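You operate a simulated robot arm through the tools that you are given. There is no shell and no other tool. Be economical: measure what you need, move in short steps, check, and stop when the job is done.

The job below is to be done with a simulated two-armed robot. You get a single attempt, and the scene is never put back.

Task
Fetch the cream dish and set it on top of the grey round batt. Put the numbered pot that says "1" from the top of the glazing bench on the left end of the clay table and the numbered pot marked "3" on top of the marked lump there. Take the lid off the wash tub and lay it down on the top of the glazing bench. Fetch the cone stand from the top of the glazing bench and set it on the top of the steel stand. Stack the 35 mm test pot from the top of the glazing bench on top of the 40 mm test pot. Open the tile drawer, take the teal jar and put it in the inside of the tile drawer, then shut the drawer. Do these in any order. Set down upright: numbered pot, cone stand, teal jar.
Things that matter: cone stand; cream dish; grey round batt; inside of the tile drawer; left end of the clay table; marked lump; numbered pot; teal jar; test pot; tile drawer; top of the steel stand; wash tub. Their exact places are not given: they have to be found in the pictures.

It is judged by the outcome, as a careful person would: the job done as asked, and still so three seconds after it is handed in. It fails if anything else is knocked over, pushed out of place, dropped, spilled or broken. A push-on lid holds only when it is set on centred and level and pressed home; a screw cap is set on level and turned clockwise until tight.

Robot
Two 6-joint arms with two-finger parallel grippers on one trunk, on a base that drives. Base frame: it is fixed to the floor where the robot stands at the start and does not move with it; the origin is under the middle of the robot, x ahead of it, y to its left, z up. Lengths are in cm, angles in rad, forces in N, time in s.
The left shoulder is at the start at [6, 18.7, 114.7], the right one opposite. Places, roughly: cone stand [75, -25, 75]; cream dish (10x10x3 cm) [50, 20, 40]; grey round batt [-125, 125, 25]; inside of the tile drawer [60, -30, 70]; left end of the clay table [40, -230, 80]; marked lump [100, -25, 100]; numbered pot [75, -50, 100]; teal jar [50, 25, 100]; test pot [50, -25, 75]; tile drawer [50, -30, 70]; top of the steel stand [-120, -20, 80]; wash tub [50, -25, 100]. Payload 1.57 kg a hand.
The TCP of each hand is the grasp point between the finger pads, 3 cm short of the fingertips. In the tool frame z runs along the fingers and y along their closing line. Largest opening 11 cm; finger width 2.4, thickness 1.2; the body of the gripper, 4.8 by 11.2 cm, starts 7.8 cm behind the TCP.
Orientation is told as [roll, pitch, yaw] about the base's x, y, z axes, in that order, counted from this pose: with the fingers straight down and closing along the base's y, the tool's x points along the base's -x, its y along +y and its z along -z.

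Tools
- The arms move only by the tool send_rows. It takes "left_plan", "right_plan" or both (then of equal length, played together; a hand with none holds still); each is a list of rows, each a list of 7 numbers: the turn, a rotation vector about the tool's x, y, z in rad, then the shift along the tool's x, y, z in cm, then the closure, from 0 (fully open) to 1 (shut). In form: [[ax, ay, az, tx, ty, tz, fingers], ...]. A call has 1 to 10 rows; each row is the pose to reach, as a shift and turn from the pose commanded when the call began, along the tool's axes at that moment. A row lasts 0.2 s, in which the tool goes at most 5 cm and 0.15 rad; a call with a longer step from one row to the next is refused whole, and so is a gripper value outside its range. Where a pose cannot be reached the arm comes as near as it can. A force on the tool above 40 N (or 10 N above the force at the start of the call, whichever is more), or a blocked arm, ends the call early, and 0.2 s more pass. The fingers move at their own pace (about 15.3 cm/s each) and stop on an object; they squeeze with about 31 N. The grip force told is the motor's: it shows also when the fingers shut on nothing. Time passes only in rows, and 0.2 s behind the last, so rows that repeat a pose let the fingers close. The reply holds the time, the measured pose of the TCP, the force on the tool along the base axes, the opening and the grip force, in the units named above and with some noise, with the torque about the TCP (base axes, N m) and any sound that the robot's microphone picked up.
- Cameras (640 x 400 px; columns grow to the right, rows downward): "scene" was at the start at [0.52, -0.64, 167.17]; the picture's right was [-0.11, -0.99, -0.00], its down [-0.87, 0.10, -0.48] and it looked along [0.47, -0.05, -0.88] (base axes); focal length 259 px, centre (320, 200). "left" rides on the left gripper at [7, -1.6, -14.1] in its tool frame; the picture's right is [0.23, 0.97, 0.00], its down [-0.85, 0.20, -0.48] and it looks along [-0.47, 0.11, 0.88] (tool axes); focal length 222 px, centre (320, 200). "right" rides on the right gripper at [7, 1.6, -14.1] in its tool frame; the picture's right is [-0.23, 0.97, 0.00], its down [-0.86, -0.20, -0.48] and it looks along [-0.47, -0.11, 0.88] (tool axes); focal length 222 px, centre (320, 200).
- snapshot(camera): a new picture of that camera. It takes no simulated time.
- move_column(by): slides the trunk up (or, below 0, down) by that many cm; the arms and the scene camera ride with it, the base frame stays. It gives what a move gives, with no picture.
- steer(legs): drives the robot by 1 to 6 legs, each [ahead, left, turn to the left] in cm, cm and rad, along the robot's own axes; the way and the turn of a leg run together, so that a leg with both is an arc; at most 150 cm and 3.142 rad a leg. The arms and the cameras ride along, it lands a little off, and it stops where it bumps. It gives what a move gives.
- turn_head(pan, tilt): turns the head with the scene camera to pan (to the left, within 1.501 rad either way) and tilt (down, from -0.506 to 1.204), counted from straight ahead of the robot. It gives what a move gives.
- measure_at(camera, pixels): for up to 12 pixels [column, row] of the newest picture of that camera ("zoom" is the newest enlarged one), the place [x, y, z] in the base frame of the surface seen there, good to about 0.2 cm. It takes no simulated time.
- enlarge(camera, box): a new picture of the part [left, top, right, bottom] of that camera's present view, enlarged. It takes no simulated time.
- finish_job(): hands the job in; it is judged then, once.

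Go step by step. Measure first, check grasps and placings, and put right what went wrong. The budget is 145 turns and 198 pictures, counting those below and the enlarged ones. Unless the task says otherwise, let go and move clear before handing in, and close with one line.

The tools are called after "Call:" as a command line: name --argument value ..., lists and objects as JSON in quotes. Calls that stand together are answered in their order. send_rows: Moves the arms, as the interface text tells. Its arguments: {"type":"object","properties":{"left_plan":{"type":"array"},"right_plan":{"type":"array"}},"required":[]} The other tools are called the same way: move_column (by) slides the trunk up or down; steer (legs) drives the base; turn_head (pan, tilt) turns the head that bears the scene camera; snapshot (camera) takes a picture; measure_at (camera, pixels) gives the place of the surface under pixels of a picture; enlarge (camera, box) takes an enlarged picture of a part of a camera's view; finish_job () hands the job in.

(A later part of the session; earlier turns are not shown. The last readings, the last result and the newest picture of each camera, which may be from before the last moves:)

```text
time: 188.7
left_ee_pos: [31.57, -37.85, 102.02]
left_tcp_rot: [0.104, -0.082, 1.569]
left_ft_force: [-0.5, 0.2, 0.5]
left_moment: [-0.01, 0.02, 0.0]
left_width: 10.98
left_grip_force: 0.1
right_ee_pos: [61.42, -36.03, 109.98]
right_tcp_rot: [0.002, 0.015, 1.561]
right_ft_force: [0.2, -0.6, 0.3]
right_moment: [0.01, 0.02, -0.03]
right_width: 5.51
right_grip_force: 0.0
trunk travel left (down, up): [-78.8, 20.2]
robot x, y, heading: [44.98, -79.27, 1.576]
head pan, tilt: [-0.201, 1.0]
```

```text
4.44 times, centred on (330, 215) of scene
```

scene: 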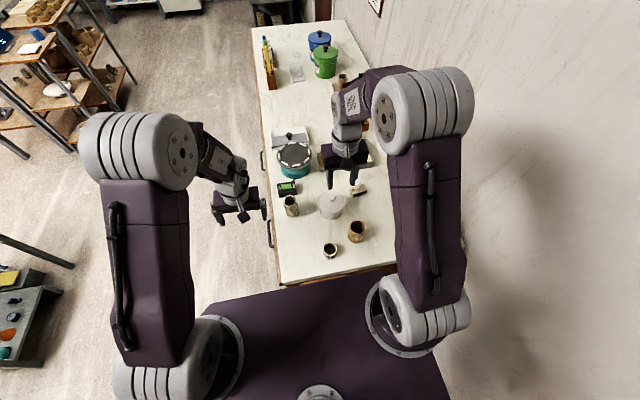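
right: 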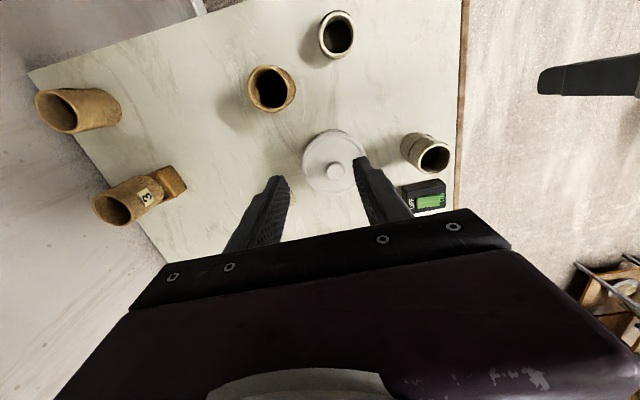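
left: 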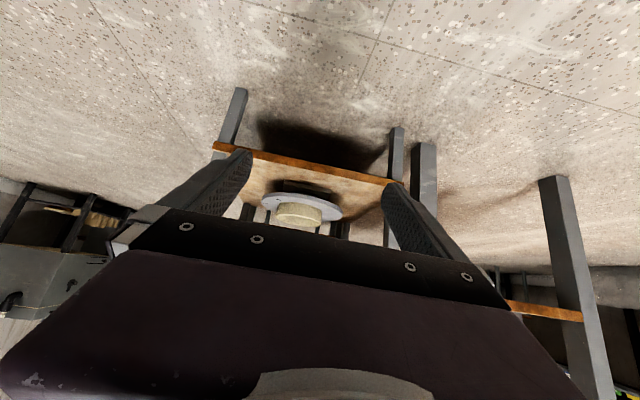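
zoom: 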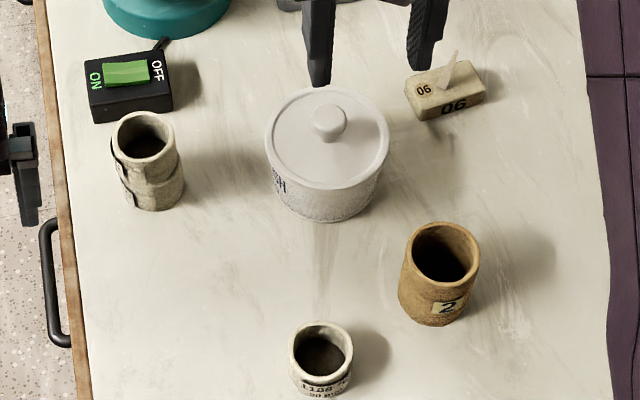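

The knob's centre is (60.4, -31.7), from z 92.6 to 95.4. I'll grip it, then lift slightly and look.

Call:
send_rows --right_plan '[[0, 0, 0, -2, 0.5, 2, 0.55], [0, 0, 0, -4.35, 0.95, 4, 0.55], [0, 0, 0, -4.35, 0.95, 8, 0.55], [0, 0, 0, -4.35, 0.95, 12, 0.55], [0, 0, 0, -4.35, 0.95, 14.2, 0.55], [0, 0, 0, -4.35, 0.95, 14.2, 0.8], [0, 0, 0, -4.35, 0.95, 14.2, 1], [0, 0, 0, -4.35, 0.95, 14.2, 1]]'

Call:
enlarge --camera "scene" --box '[290, 150, 390, 230]'

```text
time: 190.5
left_ee_pos: [31.57, -37.8, 102.1]
left_tcp_rot: [0.104, -0.082, 1.568]
left_ft_force: [-0.7, 0.1, -0.7]
left_moment: [0.03, -0.03, -0.02]
left_width: 11.02
left_grip_force: 0.0
right_ee_pos: [60.23, -32.21, 95.86]
right_tcp_rot: [0.001, 0.012, 1.562]
right_ft_force: [-0.2, 0.0, -0.2]
right_moment: [0.02, 0.01, 0.02]
right_width: 2.55
right_grip_force: 31.0
trunk travel left (down, up): [-78.8, 20.2]
robot x, y, heading: [45.01, -79.61, 1.569]
head pan, tilt: [-0.201, 1.0]
heard: snap
```

```text
5.00 times, centred on (340, 190) of scene
```

zoom: 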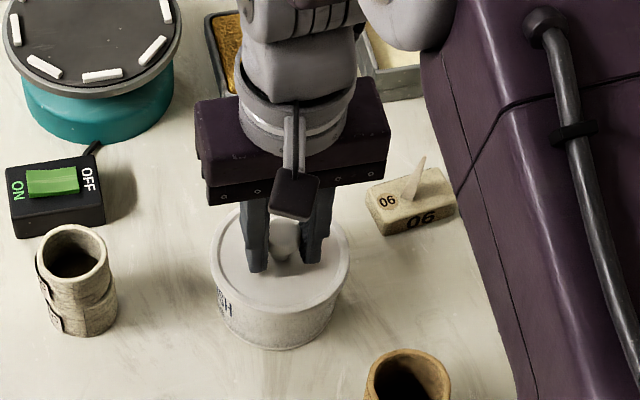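

A snap was heard, so the lid likely popped loose. I'll lift 3 cm and look.

Call:
send_rows --right_plan '[[0, 0, 0, 0, 0, -0.3, 1], [0, 0, 0, 0, 0, -0.6, 1], [0, 0, 0, 0, 0, -1.2, 1], [0, 0, 0, 0, 0, -2.2, 1], [0, 0, 0, 0, 0, -3.5, 1]]'

Call:
enlarge --camera "scene" --box '[290, 150, 390, 230]'

```text
time: 191.7
left_ee_pos: [31.58, -37.86, 102.07]
left_tcp_rot: [0.105, -0.083, 1.57]
left_ft_force: [-0.1, -0.6, 0.2]
left_moment: [0.02, -0.01, -0.01]
left_width: 10.99
left_grip_force: 0.0
right_ee_pos: [60.28, -32.09, 99.45]
right_tcp_rot: [0.002, 0.015, 1.563]
right_ft_force: [0.7, -0.4, -0.7]
right_moment: [-0.03, -0.03, -0.03]
right_width: 2.55
right_grip_force: 31.2
trunk travel left (down, up): [-78.8, 20.2]
robot x, y, heading: [45.15, -79.35, 1.572]
head pan, tilt: [-0.201, 1.0]
```

```text
5.00 times, centred on (340, 190) of scene
```

zoom: 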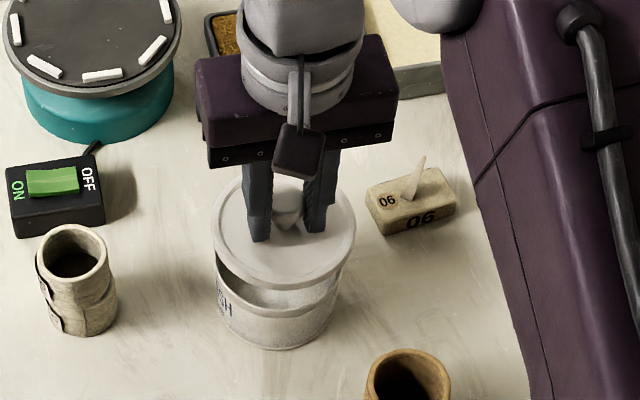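

The lid is off cleanly. I'll carry it to the free spot near (81, -43) and lower it.

Call:
send_rows --right_plan '[[0, 0, 0, 0, 0, -3, 1], [0, 0, 0, 0, -1, -5, 1], [0, 0, 0, 1, -5, -5, 1], [0, 0, 0, 3, -9, -5, 1], [0, 0, 0, 5, -13, -5, 1], [0, 0, 0, 8, -16, -5, 1], [0, 0, 0, 10, -19, -5, 1], [0, 0, 0, 11, -21, -4, 1], [0, 0, 0, 11, -21, 0, 1], [0, 0, 0, 11, -21, 3, 1]]'

Call:
snapshot --camera "scene"

Call:
snapshot --camera "right"

```text
time: 193.9
left_ee_pos: [31.55, -37.82, 102.0]
left_tcp_rot: [0.105, -0.081, 1.57]
left_ft_force: [0.2, 0.6, 0.8]
left_moment: [0.0, 0.03, -0.05]
left_width: 11.03
left_grip_force: 0.0
right_ee_pos: [81.58, -43.42, 96.5]
right_tcp_rot: [0.002, 0.013, 1.563]
right_ft_force: [-0.2, -0.2, -0.9]
right_moment: [0.0, -0.01, -0.02]
right_width: 2.55
right_grip_force: 30.5
trunk travel left (down, up): [-78.8, 20.2]
robot x, y, heading: [45.1, -79.59, 1.573]
head pan, tilt: [-0.201, 1.0]
```

```text
76 pictures are left
```

scene: 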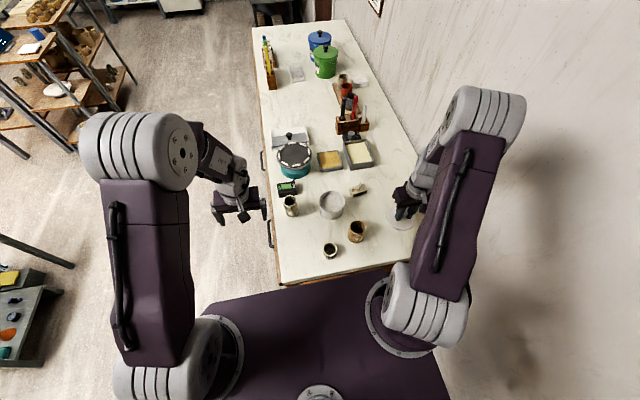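

```text
75 pictures are left
```

right: 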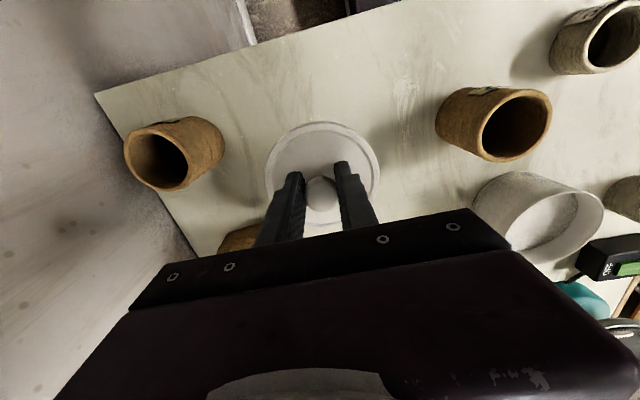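

The spot is clear. I'll lower to contact.

Call:
send_rows --right_plan '[[0, 0, 0, 0, 0, 2.5, 1], [0, 0, 0, 0, 0, 4.8, 1], [0, 0, 0, 0, 0, 5.3, 1], [0, 0, 0, 0, 0, 5.8, 1], [0, 0, 0, 0, 0, 6.2, 1], [0, 0, 0, 0, 0, 6.6, 1], [0, 0, 0, 0, 0, 6.9, 1], [0, 0, 0, 0, 0, 7.2, 1], [0, 0, 0, 0, 0, 7.5, 1]]'

```text
time: 195.6
left_ee_pos: [31.4, -38.15, 102.09]
left_tcp_rot: [0.103, -0.086, 1.569]
left_ft_force: [0.8, -0.1, 0.2]
left_moment: [-0.01, 0.02, -0.01]
left_width: 10.97
left_grip_force: 0.0
right_ee_pos: [81.31, -43.45, 89.95]
right_tcp_rot: [-0.003, 0.004, 1.561]
right_ft_force: [-1.8, -5.6, 25.4]
right_moment: [-0.07, 0.04, 0.01]
right_width: 2.53
right_grip_force: 30.9
trunk travel left (down, up): [-78.8, 20.2]
robot x, y, heading: [44.96, -79.74, 1.568]
head pan, tilt: [-0.201, 1.0]
stopped in row 8 (right hand): the force on the tool passed its limit (the readings are from after the stop); the commanded pose is now the measured one
```

The lid is down. I'll release, rise, and look at the cone stand next.

Call:
send_rows --right_plan '[[0, 0, 0, 0, 0, -0.1, 0.8], [0, 0, 0, 0, 0, -0.1, 0.6], [0, 0, 0, 0, 0, -0.1, 0.6], [0, 0, 0, 0, 0, -4, 0.6], [0, 0, 0, 0, 0, -8, 0.4], [0, 0, 0, 0, 0, -12, 0.2], [0, 0, 0, 0, 0, -16, 0.2], [0, 0, 0, -3, 3, -18, 0.2], [0, 0, 0, -6, 6, -18, 0.2], [0, 0, 0, -8.5, 9, -18, 0.2]]'

Call:
snapshot --camera "right"

Call:
enlarge --camera "scene" --box '[290, 160, 450, 270]'

```text
time: 197.8
left_ee_pos: [31.49, -37.77, 101.98]
left_tcp_rot: [0.105, -0.085, 1.569]
left_ft_force: [-0.3, 0.4, 0.1]
left_moment: [0.04, -0.04, -0.04]
left_width: 11.02
left_grip_force: 0.0
right_ee_pos: [72.41, -34.72, 107.73]
right_tcp_rot: [-0.004, 0.007, 1.562]
right_ft_force: [-0.6, 0.1, -0.3]
right_moment: [0.02, -0.03, 0.0]
right_width: 8.81
right_grip_force: 0.0
trunk travel left (down, up): [-78.8, 20.2]
robot x, y, heading: [45.25, -79.35, 1.575]
head pan, tilt: [-0.201, 1.0]
```

```text
74 pictures are left
```

right: 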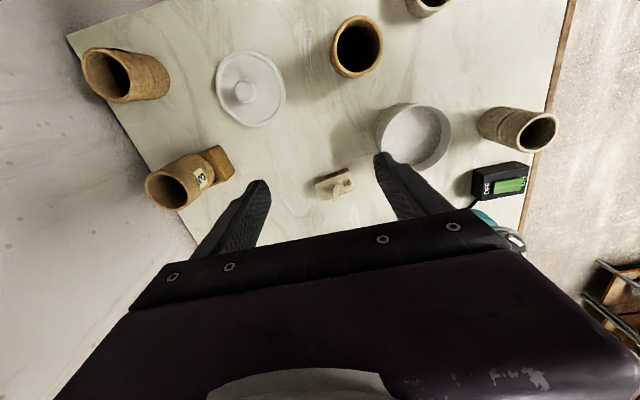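

```text
3.64 times, centred on (370, 215) of scene
```

zoom: 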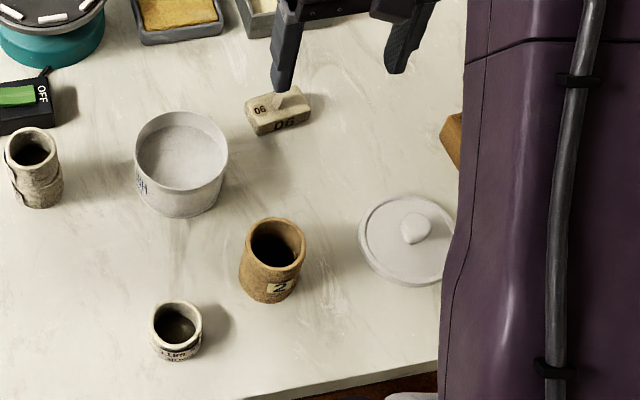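

Lid is laid on the bench. I'll zoom and measure the cone stand.

Call:
enlarge --camera "right" --box '[300, 155, 370, 205]'

Call:
measure_at --camera "zoom" --pixels '[[140, 240], [475, 130], [490, 220], [180, 330], [305, 235], [360, 300], [420, 200], [250, 300]]'

Call:
measure_at --camera "right" --pixels '[[315, 183], [350, 172], [353, 183], [322, 198], [334, 190], [343, 182], [335, 183]]'

```text
8.00 times, centred on (335, 180) of right
```

zoom: 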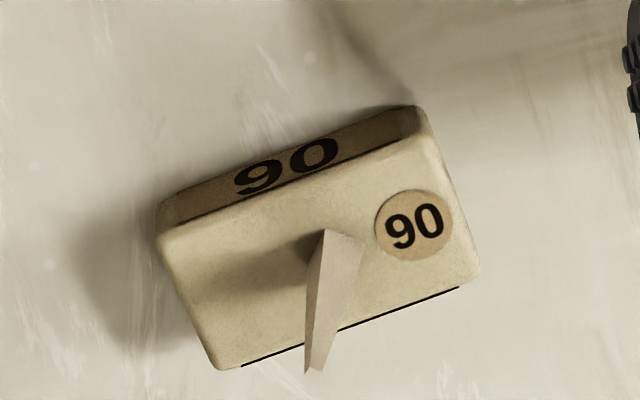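

```text
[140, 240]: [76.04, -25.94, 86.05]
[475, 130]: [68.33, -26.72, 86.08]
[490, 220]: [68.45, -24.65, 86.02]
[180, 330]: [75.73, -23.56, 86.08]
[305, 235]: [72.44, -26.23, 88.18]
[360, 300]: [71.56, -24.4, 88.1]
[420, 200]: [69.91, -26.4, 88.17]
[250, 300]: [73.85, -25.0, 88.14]
```

```text
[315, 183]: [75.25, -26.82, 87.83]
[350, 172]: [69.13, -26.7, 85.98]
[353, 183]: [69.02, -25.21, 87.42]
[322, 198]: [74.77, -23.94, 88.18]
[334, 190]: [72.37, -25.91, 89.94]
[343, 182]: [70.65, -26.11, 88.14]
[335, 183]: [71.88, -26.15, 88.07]
```

The cone stand block is centred at (72.2, -25.7), about 6×3.5 cm, turned about 7°, top 88.15. I'll turn the hand to match, descend and grip its ends.

Call:
send_rows --right_plan '[[0, 0, -0.065, -3, 0.1, 2, 0.2], [0, 0, -0.13, -6, 0.2, 4, 0.2], [0, 0, -0.13, -9, 0.2, 6, 0.2], [0, 0, -0.13, -9, 0.2, 10, 0.2], [0, 0, -0.13, -9, 0.2, 14, 0.2], [0, 0, -0.13, -9, 0.2, 17.5, 0.2], [0, 0, -0.13, -9, 0.2, 18.5, 0.2], [0, 0, -0.13, -9, 0.2, 18.5, 0.2]]'

Call:
enlarge --camera "right" --box '[220, 90, 420, 240]'

Call:
enlarge --camera "scene" --box '[320, 150, 400, 220]'

```text
time: 199.6
left_ee_pos: [31.48, -37.84, 102.07]
left_tcp_rot: [0.105, -0.084, 1.569]
left_ft_force: [0.1, -1.0, -0.7]
left_moment: [0.0, 0.02, 0.01]
left_width: 10.99
left_grip_force: 0.0
right_ee_pos: [72.15, -25.59, 89.04]
right_tcp_rot: [-0.003, 0.008, 1.692]
right_ft_force: [0.5, -0.6, 2.4]
right_moment: [-0.02, 0.13, 0.04]
right_width: 8.82
right_grip_force: 0.1
trunk travel left (down, up): [-78.8, 20.2]
robot x, y, heading: [45.13, -79.31, 1.581]
head pan, tilt: [-0.201, 1.0]
```

```text
2.67 times, centred on (320, 165) of right
```

zoom: 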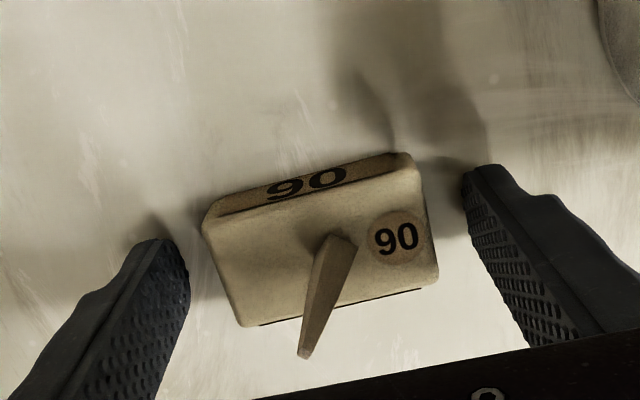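

```text
5.71 times, centred on (360, 185) of scene
```

zoom: 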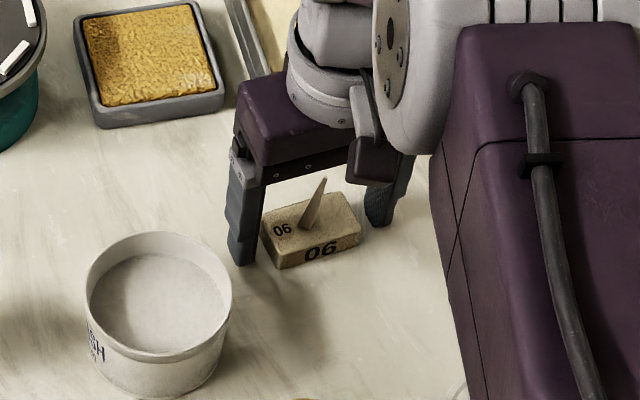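

The fingers straddle the block. I'll close and lift.

Call:
send_rows --right_plan '[[0, 0, 0, 0, 0, 0, 0.4], [0, 0, 0, 0, 0, 0, 0.7], [0, 0, 0, 0, 0, 0, 0.7], [0, 0, 0, 0, 0, -2, 0.7], [0, 0, 0, 0, 0, -6, 0.7], [0, 0, 0, 0, 0, -10, 0.7], [0, 0, 0, 0, 0, -14, 0.7], [0, 0, 0, 3, 0, -17, 0.7], [0, 0, 0, 6, 0, -18, 0.7]]'

Call:
enlarge --camera "right" --box '[220, 90, 420, 240]'

```text
time: 201.6
left_ee_pos: [31.5, -38.1, 102.11]
left_tcp_rot: [0.105, -0.084, 1.568]
left_ft_force: [-0.8, -0.2, 0.5]
left_moment: [0.01, -0.01, -0.03]
left_width: 11.03
left_grip_force: 0.1
right_ee_pos: [73.23, -31.53, 107.34]
right_tcp_rot: [0.0, 0.006, 1.689]
right_ft_force: [0.1, -0.6, -1.4]
right_moment: [0.02, -0.02, 0.01]
right_width: 6.15
right_grip_force: 30.6
trunk travel left (down, up): [-78.8, 20.2]
robot x, y, heading: [44.96, -79.43, 1.57]
head pan, tilt: [-0.201, 1.0]
```

```text
2.67 times, centred on (320, 165) of right
```

zoom: 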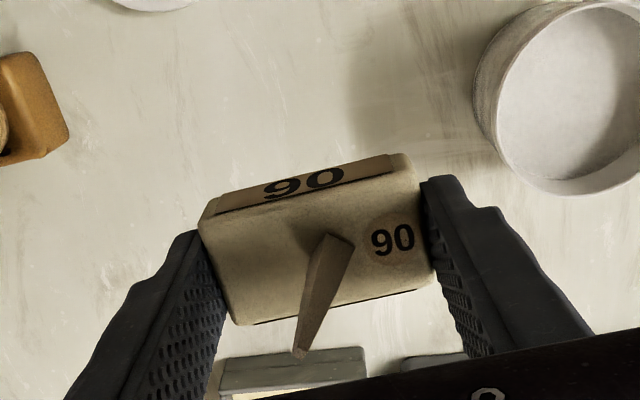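

The cone stand is held level. I'll retract the hand a bit and drive toward the steel stand.

Call:
send_rows --right_plan '[[0, 0, 0, 3, 2, 0, 0.7], [0, 0, 0, 6, 4, 0, 0.7], [0, 0, 0, 8, 6, 0, 0.7], [0, 0, 0, 8, 6, 0, 0.7]]'

Call:
steer --legs '[[-8, 0, 0], [0, 95, 0], [0, 0, 0.785]]'

Call:
turn_head --pan 0 --tilt 0.75

Call:
snapshot --camera "scene"

```text
time: 202.6
left_ee_pos: [31.49, -37.77, 102.07]
left_tcp_rot: [0.105, -0.083, 1.569]
left_ft_force: [-0.8, -0.3, 0.1]
left_moment: [-0.01, -0.02, 0.03]
left_width: 11.0
left_grip_force: 0.1
right_ee_pos: [68.09, -40.04, 107.42]
right_tcp_rot: [-0.001, 0.006, 1.692]
right_ft_force: [0.8, 0.2, -1.0]
right_moment: [-0.01, -0.01, 0.0]
right_width: 6.13
right_grip_force: 31.3
trunk travel left (down, up): [-78.8, 20.2]
robot x, y, heading: [45.16, -79.5, 1.572]
head pan, tilt: [-0.201, 1.0]
```

```text
time: 210.1
left_ee_pos: [-85.68, -66.99, 101.93]
left_tcp_rot: [0.104, -0.083, 2.34]
left_ft_force: [-0.2, 0.9, 0.6]
left_moment: [-0.02, 0.02, -0.01]
left_width: 11.0
left_grip_force: 0.1
right_ee_pos: [-58.03, -43.3, 107.37]
right_tcp_rot: [0.0, 0.007, 2.464]
right_ft_force: [0.1, -0.5, 0.0]
right_moment: [-0.02, -0.01, -0.01]
right_width: 6.12
right_grip_force: 31.1
trunk travel left (down, up): [-78.8, 20.2]
robot x, y, heading: [-46.8, -87.83, 2.342]
head pan, tilt: [-0.201, 1.0]
```

```text
time: 210.8
left_ee_pos: [-85.76, -67.09, 101.8]
left_tcp_rot: [0.105, -0.083, 2.341]
left_ft_force: [-0.1, -0.3, -0.2]
left_moment: [0.01, -0.01, 0.0]
left_width: 11.01
left_grip_force: 0.0
right_ee_pos: [-58.03, -43.33, 107.33]
right_tcp_rot: [-0.002, 0.008, 2.463]
right_ft_force: [0.3, 0.1, -0.2]
right_moment: [-0.05, -0.01, 0.0]
right_width: 6.09
right_grip_force: 30.7
trunk travel left (down, up): [-78.8, 20.2]
robot x, y, heading: [-46.92, -87.27, 2.343]
head pan, tilt: [0.0, 0.75]
```

```text
68 pictures are left
```

scene: 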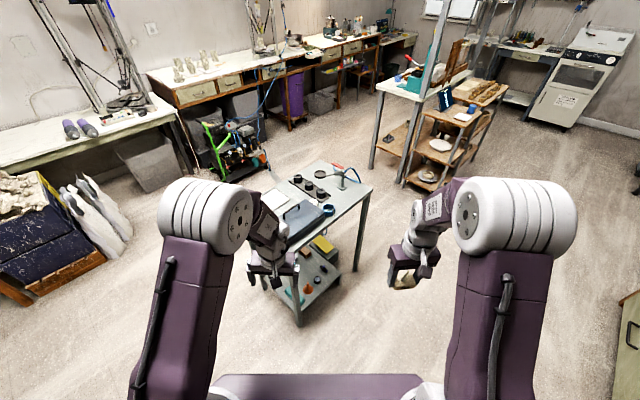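

Call:
enlarge --camera "scene" --box '[250, 140, 400, 260]'

Call:
measure_at --camera "zoom" --pixels '[[295, 95], [515, 190], [390, 275], [400, 230], [430, 200], [460, 190], [370, 205], [345, 285], [330, 300], [305, 300], [480, 200], [380, 180]]'

```text
3.33 times, centred on (325, 200) of scene
```

zoom: 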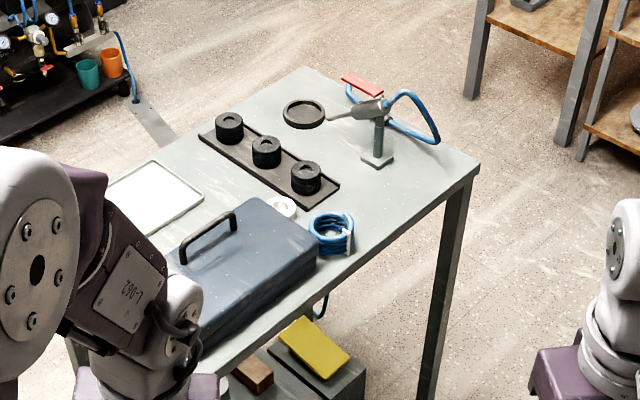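

```text
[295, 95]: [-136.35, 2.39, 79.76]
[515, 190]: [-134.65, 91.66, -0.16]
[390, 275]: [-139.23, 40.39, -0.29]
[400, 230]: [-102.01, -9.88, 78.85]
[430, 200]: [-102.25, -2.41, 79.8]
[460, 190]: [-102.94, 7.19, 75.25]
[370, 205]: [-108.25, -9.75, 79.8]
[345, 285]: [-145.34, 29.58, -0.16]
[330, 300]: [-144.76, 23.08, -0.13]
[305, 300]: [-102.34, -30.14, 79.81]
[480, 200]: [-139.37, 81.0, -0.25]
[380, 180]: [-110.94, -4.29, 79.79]
```

The stand top is z 79.8 with free space around (-106.5, -5). I'll level the left hand and raise it, then face the stand from the +x side.

Call:
send_rows --left_plan '[[0.05, 0.04, 0, 0, 0, -2, 0], [0.1, 0.083, 0, 0, 0, -5, 0], [0.1, 0.083, 0, 0, 0, -8, 0], [0.1, 0.083, 0, 0, 0, -10, 0]]' --right_plan '[[0, 0, 0.06, 0, 0, 0, 0.7], [0, 0, 0.12, 0, 0, 0, 0.7], [0, 0, 0.12, 0, 0, 0, 0.7], [0, 0, 0.12, 0, 0, 0, 0.7]]'

Call:
steer --legs '[[0, 0, 0.799], [0, -59, 0], [12, 0, 0]]'

Call:
turn_head --pan -0.3 --tilt 1.0

Call:
snapshot --camera "scene"

Call:
snapshot --camera "right"

```text
time: 211.8
left_ee_pos: [-82.42, -69.92, 105.96]
left_tcp_rot: [0.111, -0.081, 2.339]
left_ft_force: [1.1, 0.1, -0.3]
left_moment: [0.02, 0.03, -0.01]
left_width: 11.03
left_grip_force: 0.1
left hand out of reach, approached as far as the arm can: row 1, 2, 3, 4
right_ee_pos: [-58.04, -43.33, 107.26]
right_tcp_rot: [-0.002, 0.006, 2.344]
right_ft_force: [-0.5, -0.3, -0.3]
right_moment: [0.02, 0.02, -0.03]
right_width: 6.13
right_grip_force: 31.3
trunk travel left (down, up): [-78.8, 20.2]
robot x, y, heading: [-47.21, -87.61, 2.341]
head pan, tilt: [0.0, 0.75]
```

```text
time: 218.1
left_ee_pos: [-96.29, -42.71, 105.9]
left_tcp_rot: [0.111, -0.082, 3.14]
left_ft_force: [-0.6, 0.3, -0.2]
left_moment: [0.0, 0.01, 0.07]
left_width: 11.01
left_grip_force: 0.1
right_ee_pos: [-98.35, -6.62, 107.33]
right_tcp_rot: [0.0, 0.006, -3.139]
right_ft_force: [0.0, 0.2, -1.6]
right_moment: [-0.01, 0.03, -0.04]
right_width: 6.11
right_grip_force: 30.9
trunk travel left (down, up): [-78.8, 20.2]
robot x, y, heading: [-58.77, -29.82, -3.142]
head pan, tilt: [0.0, 0.75]
```

```text
time: 218.9
left_ee_pos: [-96.41, -42.88, 105.95]
left_tcp_rot: [0.112, -0.08, 3.14]
left_ft_force: [-0.3, -0.1, -0.5]
left_moment: [-0.01, -0.02, 0.0]
left_width: 11.0
left_grip_force: 0.0
right_ee_pos: [-98.45, -6.62, 107.27]
right_tcp_rot: [-0.003, 0.007, -3.139]
right_ft_force: [0.1, 0.0, -1.8]
right_moment: [-0.01, -0.04, 0.0]
right_width: 6.13
right_grip_force: 31.1
trunk travel left (down, up): [-78.8, 20.2]
robot x, y, heading: [-58.67, -29.34, -3.139]
head pan, tilt: [-0.3, 1.0]
```

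```text
66 pictures are left
```

scene: 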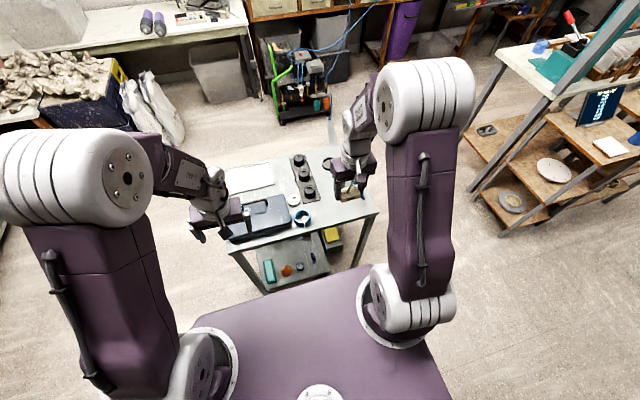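

```text
65 pictures are left
```

right: 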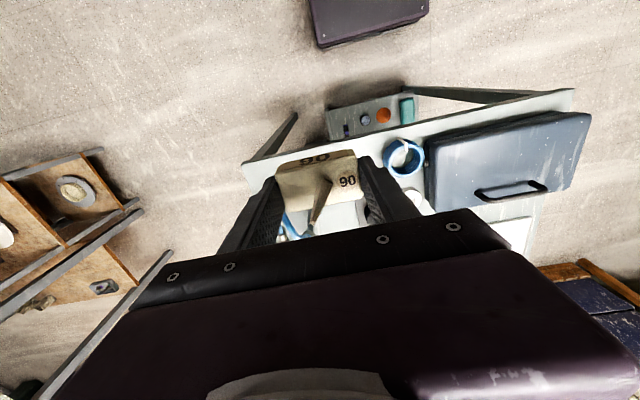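

I'll measure the stand's edge, coil and torch from the right camera.

Call:
measure_at --camera "right" --pixels '[[250, 165], [270, 175], [400, 135], [385, 160], [405, 140], [388, 175], [290, 225], [345, 215], [360, 205], [262, 180], [375, 210], [330, 232]]'

Call:
enlarge --camera "right" --box '[230, 110, 440, 250]'

Call:
enlarge --camera "scene" --box '[270, 140, 390, 240]'

```text
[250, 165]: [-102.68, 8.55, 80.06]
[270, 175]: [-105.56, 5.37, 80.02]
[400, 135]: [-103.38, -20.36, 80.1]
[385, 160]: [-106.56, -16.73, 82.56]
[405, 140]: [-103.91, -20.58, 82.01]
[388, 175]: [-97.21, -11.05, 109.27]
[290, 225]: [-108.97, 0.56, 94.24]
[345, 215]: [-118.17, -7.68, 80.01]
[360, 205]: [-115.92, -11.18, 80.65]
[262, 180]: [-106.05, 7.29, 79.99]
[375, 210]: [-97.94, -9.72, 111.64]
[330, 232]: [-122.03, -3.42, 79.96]
```

```text
2.86 times, centred on (335, 180) of right
```

zoom: 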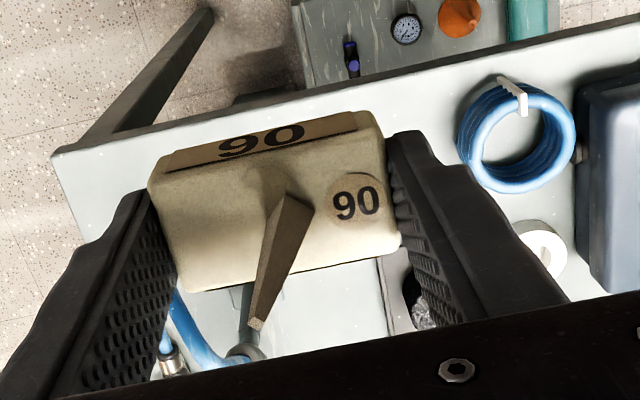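

```text
4.00 times, centred on (330, 190) of scene
```

zoom: 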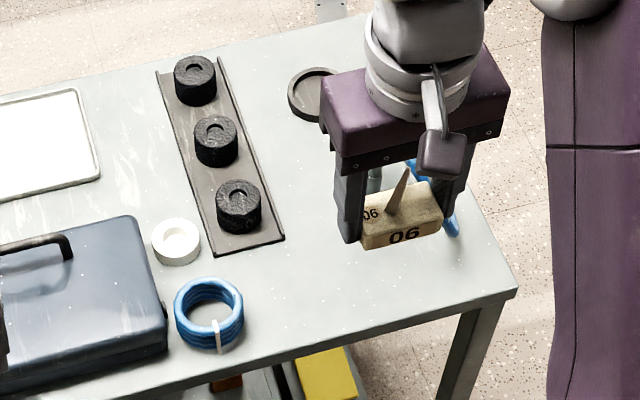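

The torch hose bulges near (-109, 0.6, z 94), so I'll place the stand at about (-106, -8). Driving ahead 7.5 and left 1.4.

Call:
steer --legs '[[7.5, 1.4, 0]]'

Call:
send_rows --right_plan '[[0, 0, 0, 0, 0, 4, 0.7], [0, 0, 0, 0, 0, 8, 0.7], [0, 0, 0, 0, 0, 12, 0.7]]'

Call:
enlarge --camera "scene" --box '[270, 140, 390, 240]'

Call:
snapshot --camera "right"

```text
time: 219.9
left_ee_pos: [-103.52, -44.15, 106.02]
left_tcp_rot: [0.111, -0.082, 3.139]
left_ft_force: [1.6, 0.5, -0.1]
left_moment: [0.0, 0.02, 0.03]
left_width: 11.03
left_grip_force: 0.1
right_ee_pos: [-105.51, -7.89, 107.47]
right_tcp_rot: [-0.002, 0.004, -3.14]
right_ft_force: [-0.2, 0.3, -1.8]
right_moment: [-0.02, 0.06, -0.02]
right_width: 6.1
right_grip_force: 31.0
trunk travel left (down, up): [-78.8, 20.2]
robot x, y, heading: [-66.29, -31.0, -3.138]
head pan, tilt: [-0.3, 1.0]
```

```text
time: 220.7
left_ee_pos: [-104.04, -44.22, 105.91]
left_tcp_rot: [0.113, -0.078, 3.141]
left_ft_force: [-1.0, 0.0, -0.4]
left_moment: [-0.01, -0.05, 0.01]
left_width: 10.98
left_grip_force: 0.1
right_ee_pos: [-105.98, -7.99, 95.24]
right_tcp_rot: [-0.004, 0.009, -3.14]
right_ft_force: [-0.4, -0.3, -1.1]
right_moment: [0.02, 0.01, -0.02]
right_width: 6.11
right_grip_force: 30.1
trunk travel left (down, up): [-78.8, 20.2]
robot x, y, heading: [-66.51, -30.82, -3.141]
head pan, tilt: [-0.3, 1.0]
```

```text
4.00 times, centred on (330, 190) of scene
```

zoom: 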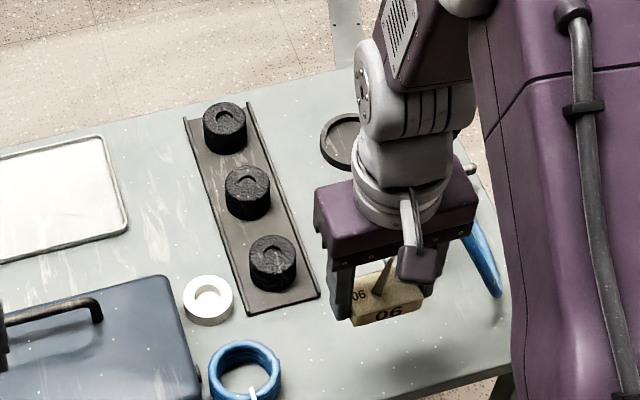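

```text
61 pictures are left
```

right: 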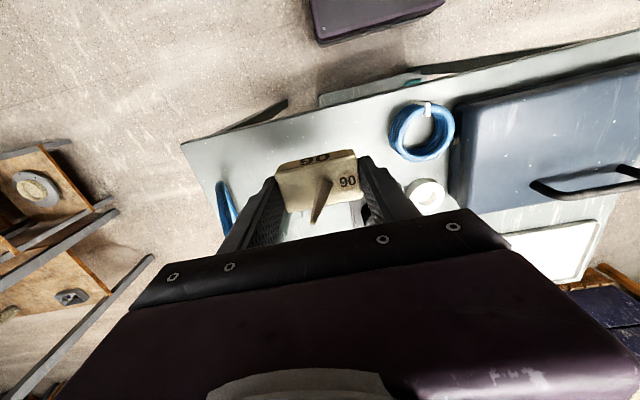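

Before descending, I'll check where the torch parts are relative to the hand.

Call:
measure_at --camera "zoom" --pixels '[[470, 169], [480, 250], [495, 290], [462, 162], [340, 150], [390, 345]]'

Call:
measure_at --camera "right" --pixels '[[225, 205], [230, 190], [235, 222], [300, 232], [312, 225], [290, 235]]'

Call:
snapshot --camera "left"

```text
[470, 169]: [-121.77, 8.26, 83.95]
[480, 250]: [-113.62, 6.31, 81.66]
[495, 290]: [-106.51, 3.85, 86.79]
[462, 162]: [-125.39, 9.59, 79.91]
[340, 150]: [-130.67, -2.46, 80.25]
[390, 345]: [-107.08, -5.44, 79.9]
```

```text
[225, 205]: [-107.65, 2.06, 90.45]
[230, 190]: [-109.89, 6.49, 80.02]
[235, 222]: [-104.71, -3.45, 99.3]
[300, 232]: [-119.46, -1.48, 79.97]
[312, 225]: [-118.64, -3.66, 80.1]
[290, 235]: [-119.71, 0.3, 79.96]
```

```text
60 pictures are left
```

left: 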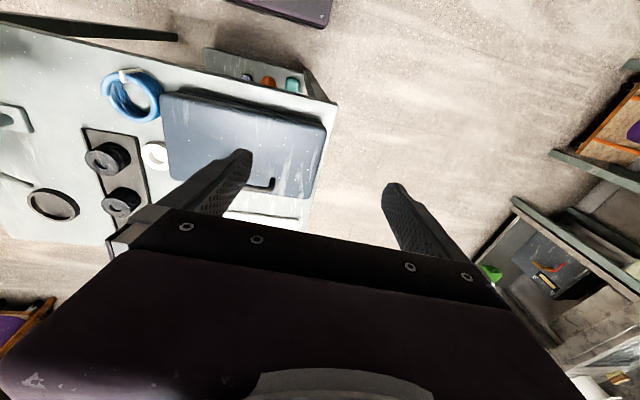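

Call:
measure_at --camera "left" --pixels '[[15, 118], [30, 125], [10, 180], [2, 110]]'

Call:
send_rows --right_plan '[[0, 0, 0, 0, 0, 4, 0.7], [0, 0, 0, 0, 0, 8, 0.7], [0, 0, 0, 0, 0, 10.5, 0.7], [0, 0, 0, 0, 0, 11.3, 0.7], [0, 0, 0, 0, 0, 11.7, 0.7], [0, 0, 0, 0, 0, 12, 0.7], [0, 0, 0, 0, 0, 12.2, 0.7], [0, 0, 0, 0, 0, 12.4, 0.7]]'

Call:
enlarge --camera "scene" --box '[310, 180, 400, 250]'

```text
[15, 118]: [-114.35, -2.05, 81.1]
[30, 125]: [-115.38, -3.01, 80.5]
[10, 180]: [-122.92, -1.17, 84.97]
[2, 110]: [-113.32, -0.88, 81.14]
```

```text
time: 222.5
left_ee_pos: [-103.64, -44.22, 105.98]
left_tcp_rot: [0.112, -0.081, 3.141]
left_ft_force: [-0.6, 0.1, -0.1]
left_moment: [0.02, 0.02, -0.01]
left_width: 10.97
left_grip_force: 0.0
right_ee_pos: [-105.57, -7.95, 82.98]
right_tcp_rot: [-0.001, 0.004, -3.142]
right_ft_force: [0.1, -0.2, 12.2]
right_moment: [-0.43, 0.0, 0.05]
right_width: 6.11
right_grip_force: 30.7
trunk travel left (down, up): [-78.8, 20.2]
robot x, y, heading: [-66.28, -30.73, -3.141]
head pan, tilt: [-0.3, 1.0]
```

```text
5.71 times, centred on (355, 215) of scene
```

zoom: 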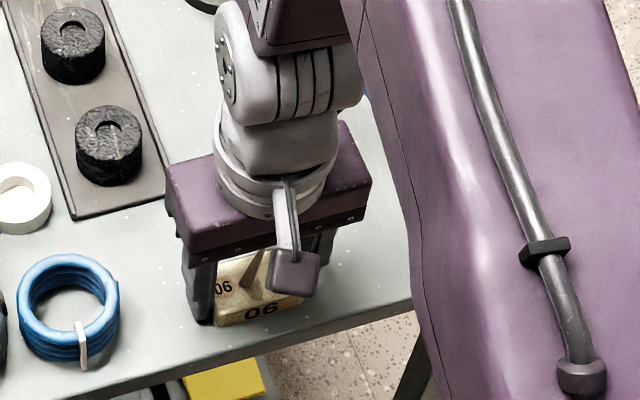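

It's down at 12 N. I'll release a little, rise straight up, and check.

Call:
send_rows --right_plan '[[0, 0, 0, 0, 0, 0, 0.4], [0, 0, 0, 0, 0, 0, 0.28], [0, 0, 0, 0, 0, 0, 0.28], [0, 0, 0, 0, 0, -4, 0.28], [0, 0, 0, 0, 0, -8, 0.28], [0, 0, 0, 0, 0, -12, 0.28], [0, 0, 0, 0, 0, -16, 0.28], [0, 0, 0, 0, 0, -20, 0.28], [0, 0, 0, 0, 0, -24, 0.28]]'

Call:
steer --legs '[[-22, 0, 0]]'

Call:
snapshot --camera "right"

Call:
enlarge --camera "scene" --box '[260, 100, 400, 220]'

```text
time: 224.5
left_ee_pos: [-103.79, -44.28, 106.0]
left_tcp_rot: [0.113, -0.084, 3.14]
left_ft_force: [0.2, 0.6, 0.8]
left_moment: [-0.03, 0.02, -0.01]
left_width: 11.0
left_grip_force: 0.0
right_ee_pos: [-105.99, -8.15, 106.95]
right_tcp_rot: [-0.002, 0.008, -3.143]
right_ft_force: [-0.9, -0.5, 0.7]
right_moment: [0.01, 0.03, 0.0]
right_width: 7.91
right_grip_force: 0.1
trunk travel left (down, up): [-78.8, 20.2]
robot x, y, heading: [-66.77, -31.33, -3.139]
head pan, tilt: [-0.3, 1.0]
```

```text
time: 226.2
left_ee_pos: [-81.84, -44.21, 105.86]
left_tcp_rot: [0.114, -0.078, -3.142]
left_ft_force: [0.2, -0.2, 0.2]
left_moment: [-0.01, 0.0, 0.02]
left_width: 11.02
left_grip_force: 0.1
right_ee_pos: [-83.99, -8.11, 106.87]
right_tcp_rot: [-0.001, 0.007, -3.139]
right_ft_force: [-0.9, 0.9, 0.0]
right_moment: [0.0, 0.0, 0.03]
right_width: 7.94
right_grip_force: 0.0
trunk travel left (down, up): [-78.8, 20.2]
robot x, y, heading: [-44.31, -30.88, -3.141]
head pan, tilt: [-0.3, 1.0]
```

```text
58 pictures are left
```

right: 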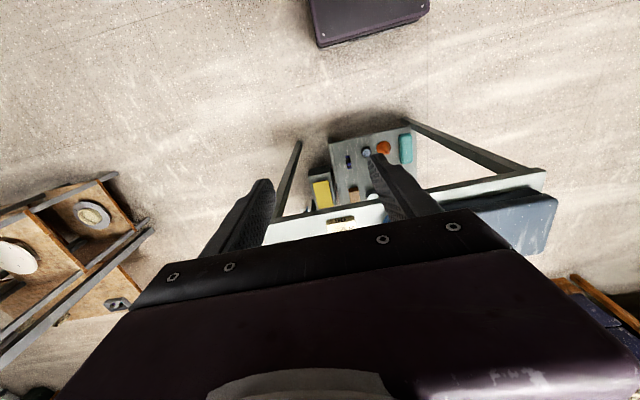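

```text
3.33 times, centred on (330, 160) of scene
```

zoom: 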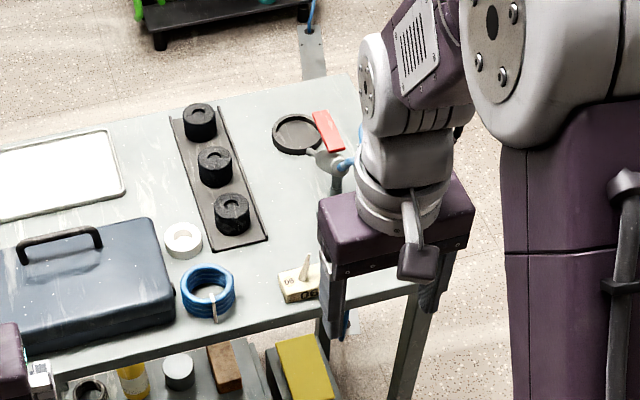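

The cone stand is upright on the steel stand. Now I'll drive back to the bench's right end for pot 1.

Call:
steer --legs '[[0, 0, -1.571], [-54, 0, 0], [0, -102, 0]]'

Call:
turn_head --pan -0.5 --tilt 1.0

Call:
snapshot --camera "scene"

Call:
snapshot --camera "right"

```text
time: 238.1
left_ee_pos: [43.23, -50.52, 105.98]
left_tcp_rot: [0.111, -0.081, 1.55]
left_ft_force: [-0.4, -0.1, 0.2]
left_moment: [0.0, 0.0, 0.02]
left_width: 11.01
left_grip_force: 0.0
right_ee_pos: [79.47, -48.91, 106.89]
right_tcp_rot: [-0.002, 0.007, 1.553]
right_ft_force: [0.6, -0.7, -0.5]
right_moment: [-0.02, 0.01, 0.0]
right_width: 7.92
right_grip_force: 0.1
trunk travel left (down, up): [-78.8, 20.2]
robot x, y, heading: [55.94, -87.76, 1.553]
head pan, tilt: [-0.3, 1.0]
```

```text
time: 238.8
left_ee_pos: [43.34, -50.55, 105.93]
left_tcp_rot: [0.112, -0.08, 1.551]
left_ft_force: [0.3, 0.0, 0.7]
left_moment: [0.02, 0.0, -0.01]
left_width: 10.97
left_grip_force: 0.0
right_ee_pos: [79.49, -48.98, 106.91]
right_tcp_rot: [-0.002, 0.006, 1.553]
right_ft_force: [-0.2, 0.1, 0.3]
right_moment: [-0.01, 0.0, -0.01]
right_width: 7.92
right_grip_force: 0.1
trunk travel left (down, up): [-78.8, 20.2]
robot x, y, heading: [56.0, -87.9, 1.554]
head pan, tilt: [-0.499, 1.0]
```

```text
56 pictures are left
```

scene: 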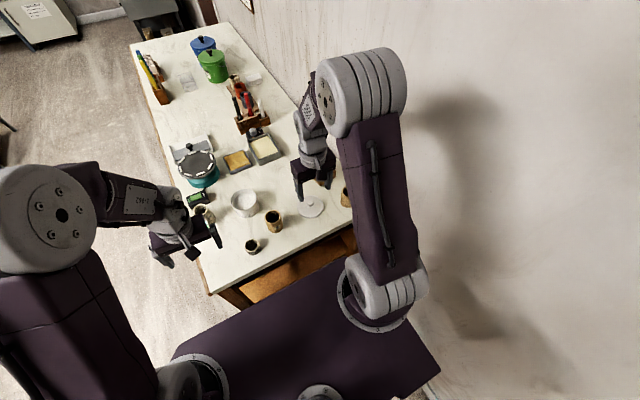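

```text
55 pictures are left
```

right: 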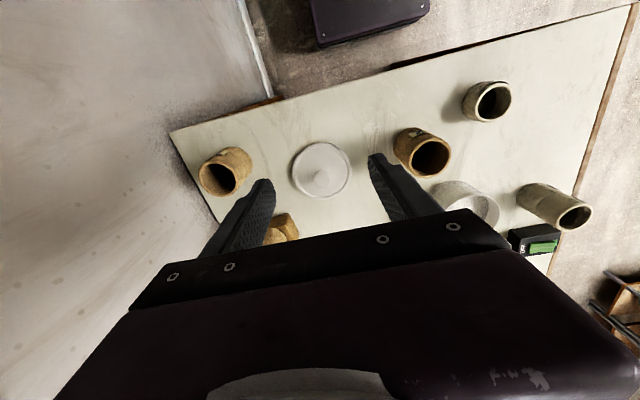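

I'll measure pot 1's rim and turn the right hand 90° so it closes along y, clear of the wall.

Call:
measure_at --camera "right" --pixels '[[201, 178], [236, 177], [218, 161], [218, 195], [205, 165], [232, 191], [235, 150]]'

Call:
send_rows --right_plan '[[0, 0, 0.15, 0, 0, 0, 0.28], [0, 0, 0.3, 0, 0, 0, 0.28], [0, 0, 0.45, 0, 0, 0, 0.28], [0, 0, 0.6, 0, 0, 0, 0.28], [0, 0, 0.75, 0, 0, 0, 0.28], [0, 0, 0.9, 0, 0, 0, 0.28], [0, 0, 1.05, 0, 0, 0, 0.28], [0, 0, 1.2, 0, 0, 0, 0.28], [0, 0, 1.35, 0, 0, 0, 0.28], [0, 0, 1.5, 0, 0, 0, 0.28]]'

Call:
snapshot --camera "right"

```text
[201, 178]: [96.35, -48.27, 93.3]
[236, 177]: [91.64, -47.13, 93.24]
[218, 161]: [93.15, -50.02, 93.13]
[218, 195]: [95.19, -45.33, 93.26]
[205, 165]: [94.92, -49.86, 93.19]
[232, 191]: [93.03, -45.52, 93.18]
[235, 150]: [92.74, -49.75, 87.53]
```

```text
time: 241.0
left_ee_pos: [43.4, -50.54, 105.91]
left_tcp_rot: [0.111, -0.08, 1.55]
left_ft_force: [-0.5, 0.4, 0.2]
left_moment: [0.02, 0.03, -0.01]
left_width: 10.98
left_grip_force: 0.0
right_ee_pos: [79.41, -48.95, 106.89]
right_tcp_rot: [-0.007, -0.002, 0.052]
right_ft_force: [-0.7, -0.5, 0.8]
right_moment: [0.02, -0.02, -0.04]
right_width: 7.93
right_grip_force: 0.0
trunk travel left (down, up): [-78.8, 20.2]
robot x, y, heading: [56.39, -88.41, 1.551]
head pan, tilt: [-0.499, 1.0]
```

```text
54 pictures are left
```

right: 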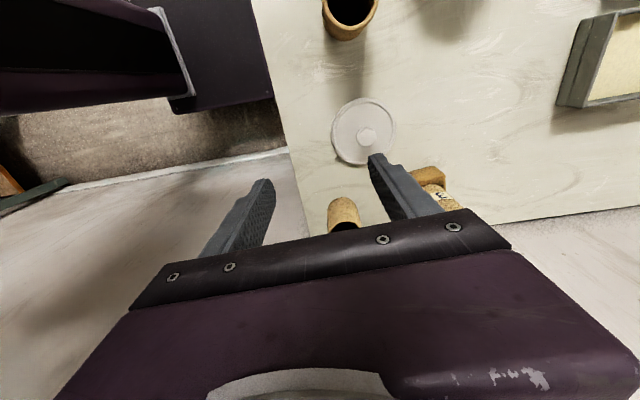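

Pot 1's centre is (94.0, -47.7) with its top at 93.2. I'll move over it at height and check.

Call:
send_rows --right_plan '[[0, 0, 0.05, -3, 0.1, 0, 0.28], [0, 0, 0.05, -6, 0.2, 0, 0.28], [0, 0, 0.05, -9, 0.3, 0, 0.28], [0, 0, 0.05, -12, 0.4, 0, 0.28], [0, 0, 0.05, -14.6, 0.5, 2, 0.28], [0, 0, 0.05, -14.6, 0.5, 5, 0.28], [0, 0, 0.05, -14.6, 0.5, 5, 0.28]]'

Call:
snapshot --camera "right"

Call:
snapshot --camera "scene"

```text
time: 242.6
left_ee_pos: [43.34, -50.59, 105.9]
left_tcp_rot: [0.111, -0.081, 1.548]
left_ft_force: [-0.1, 0.2, -0.2]
left_moment: [0.05, 0.02, 0.01]
left_width: 10.97
left_grip_force: 0.1
right_ee_pos: [94.22, -47.77, 102.08]
right_tcp_rot: [-0.006, 0.0, 0.004]
right_ft_force: [-0.8, -0.8, -0.5]
right_moment: [0.02, -0.02, 0.02]
right_width: 7.92
right_grip_force: 0.1
trunk travel left (down, up): [-78.8, 20.2]
robot x, y, heading: [55.86, -88.28, 1.554]
head pan, tilt: [-0.499, 1.0]
```

```text
53 pictures are left
```

right: 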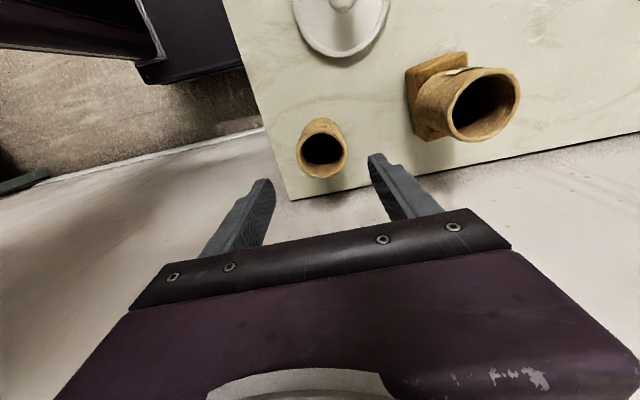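

```text
52 pictures are left
```

scene: 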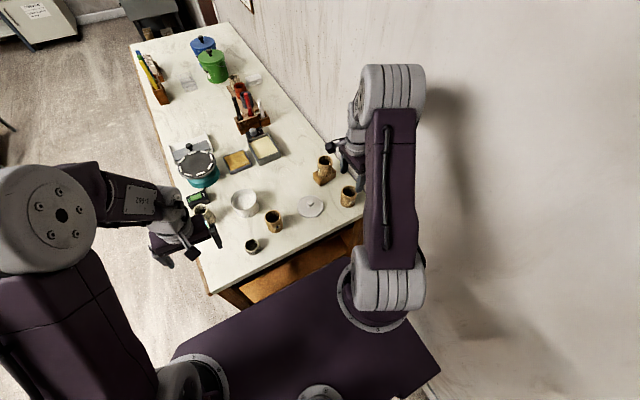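

Position matches the earlier pre-grasp view. A quick check of the rim, then descend and grip.

Call:
measure_at --camera "right" --pixels '[[299, 158], [346, 156], [321, 134], [322, 176]]'

Call:
send_rows --right_plan '[[0, 0, 0, 0, 0, 4, 0.28], [0, 0, 0, 0, 0, 8, 0.28], [0, 0, 0, 0, 0, 11.8, 0.28], [0, 0, 0, 0, 0, 11.8, 0.5], [0, 0, 0, 0, 0, 11.8, 0.75], [0, 0, 0, 0, 0, 11.8, 0.75], [0, 0, 0, 0, 0, 11.8, 0.75]]'

Call:
enlarge --camera "right" --box '[220, 80, 440, 240]'

```text
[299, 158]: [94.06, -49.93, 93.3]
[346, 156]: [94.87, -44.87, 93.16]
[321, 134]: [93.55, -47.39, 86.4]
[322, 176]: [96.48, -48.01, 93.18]
```

```text
time: 244.2
left_ee_pos: [43.33, -50.48, 105.97]
left_tcp_rot: [0.113, -0.081, 1.549]
left_ft_force: [-0.6, 0.6, -0.1]
left_moment: [-0.03, 0.02, 0.01]
left_width: 10.99
left_grip_force: 0.1
right_ee_pos: [94.11, -47.77, 90.32]
right_tcp_rot: [-0.006, -0.001, 0.003]
right_ft_force: [-0.2, 0.2, 0.4]
right_moment: [0.02, 0.01, -0.01]
right_width: 5.52
right_grip_force: 31.1
trunk travel left (down, up): [-78.8, 20.2]
robot x, y, heading: [55.73, -88.35, 1.554]
head pan, tilt: [-0.499, 1.0]
```

```text
2.50 times, centred on (330, 160) of right
```

zoom: 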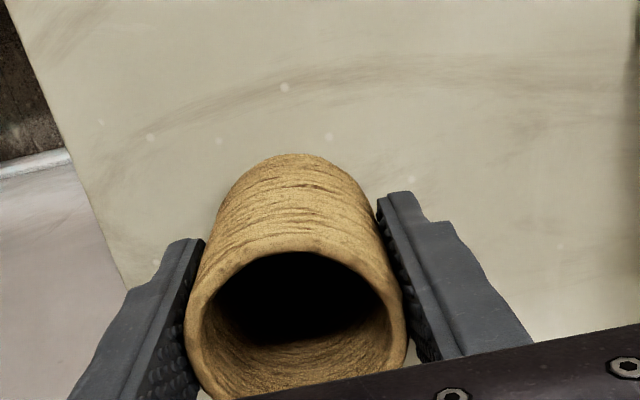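

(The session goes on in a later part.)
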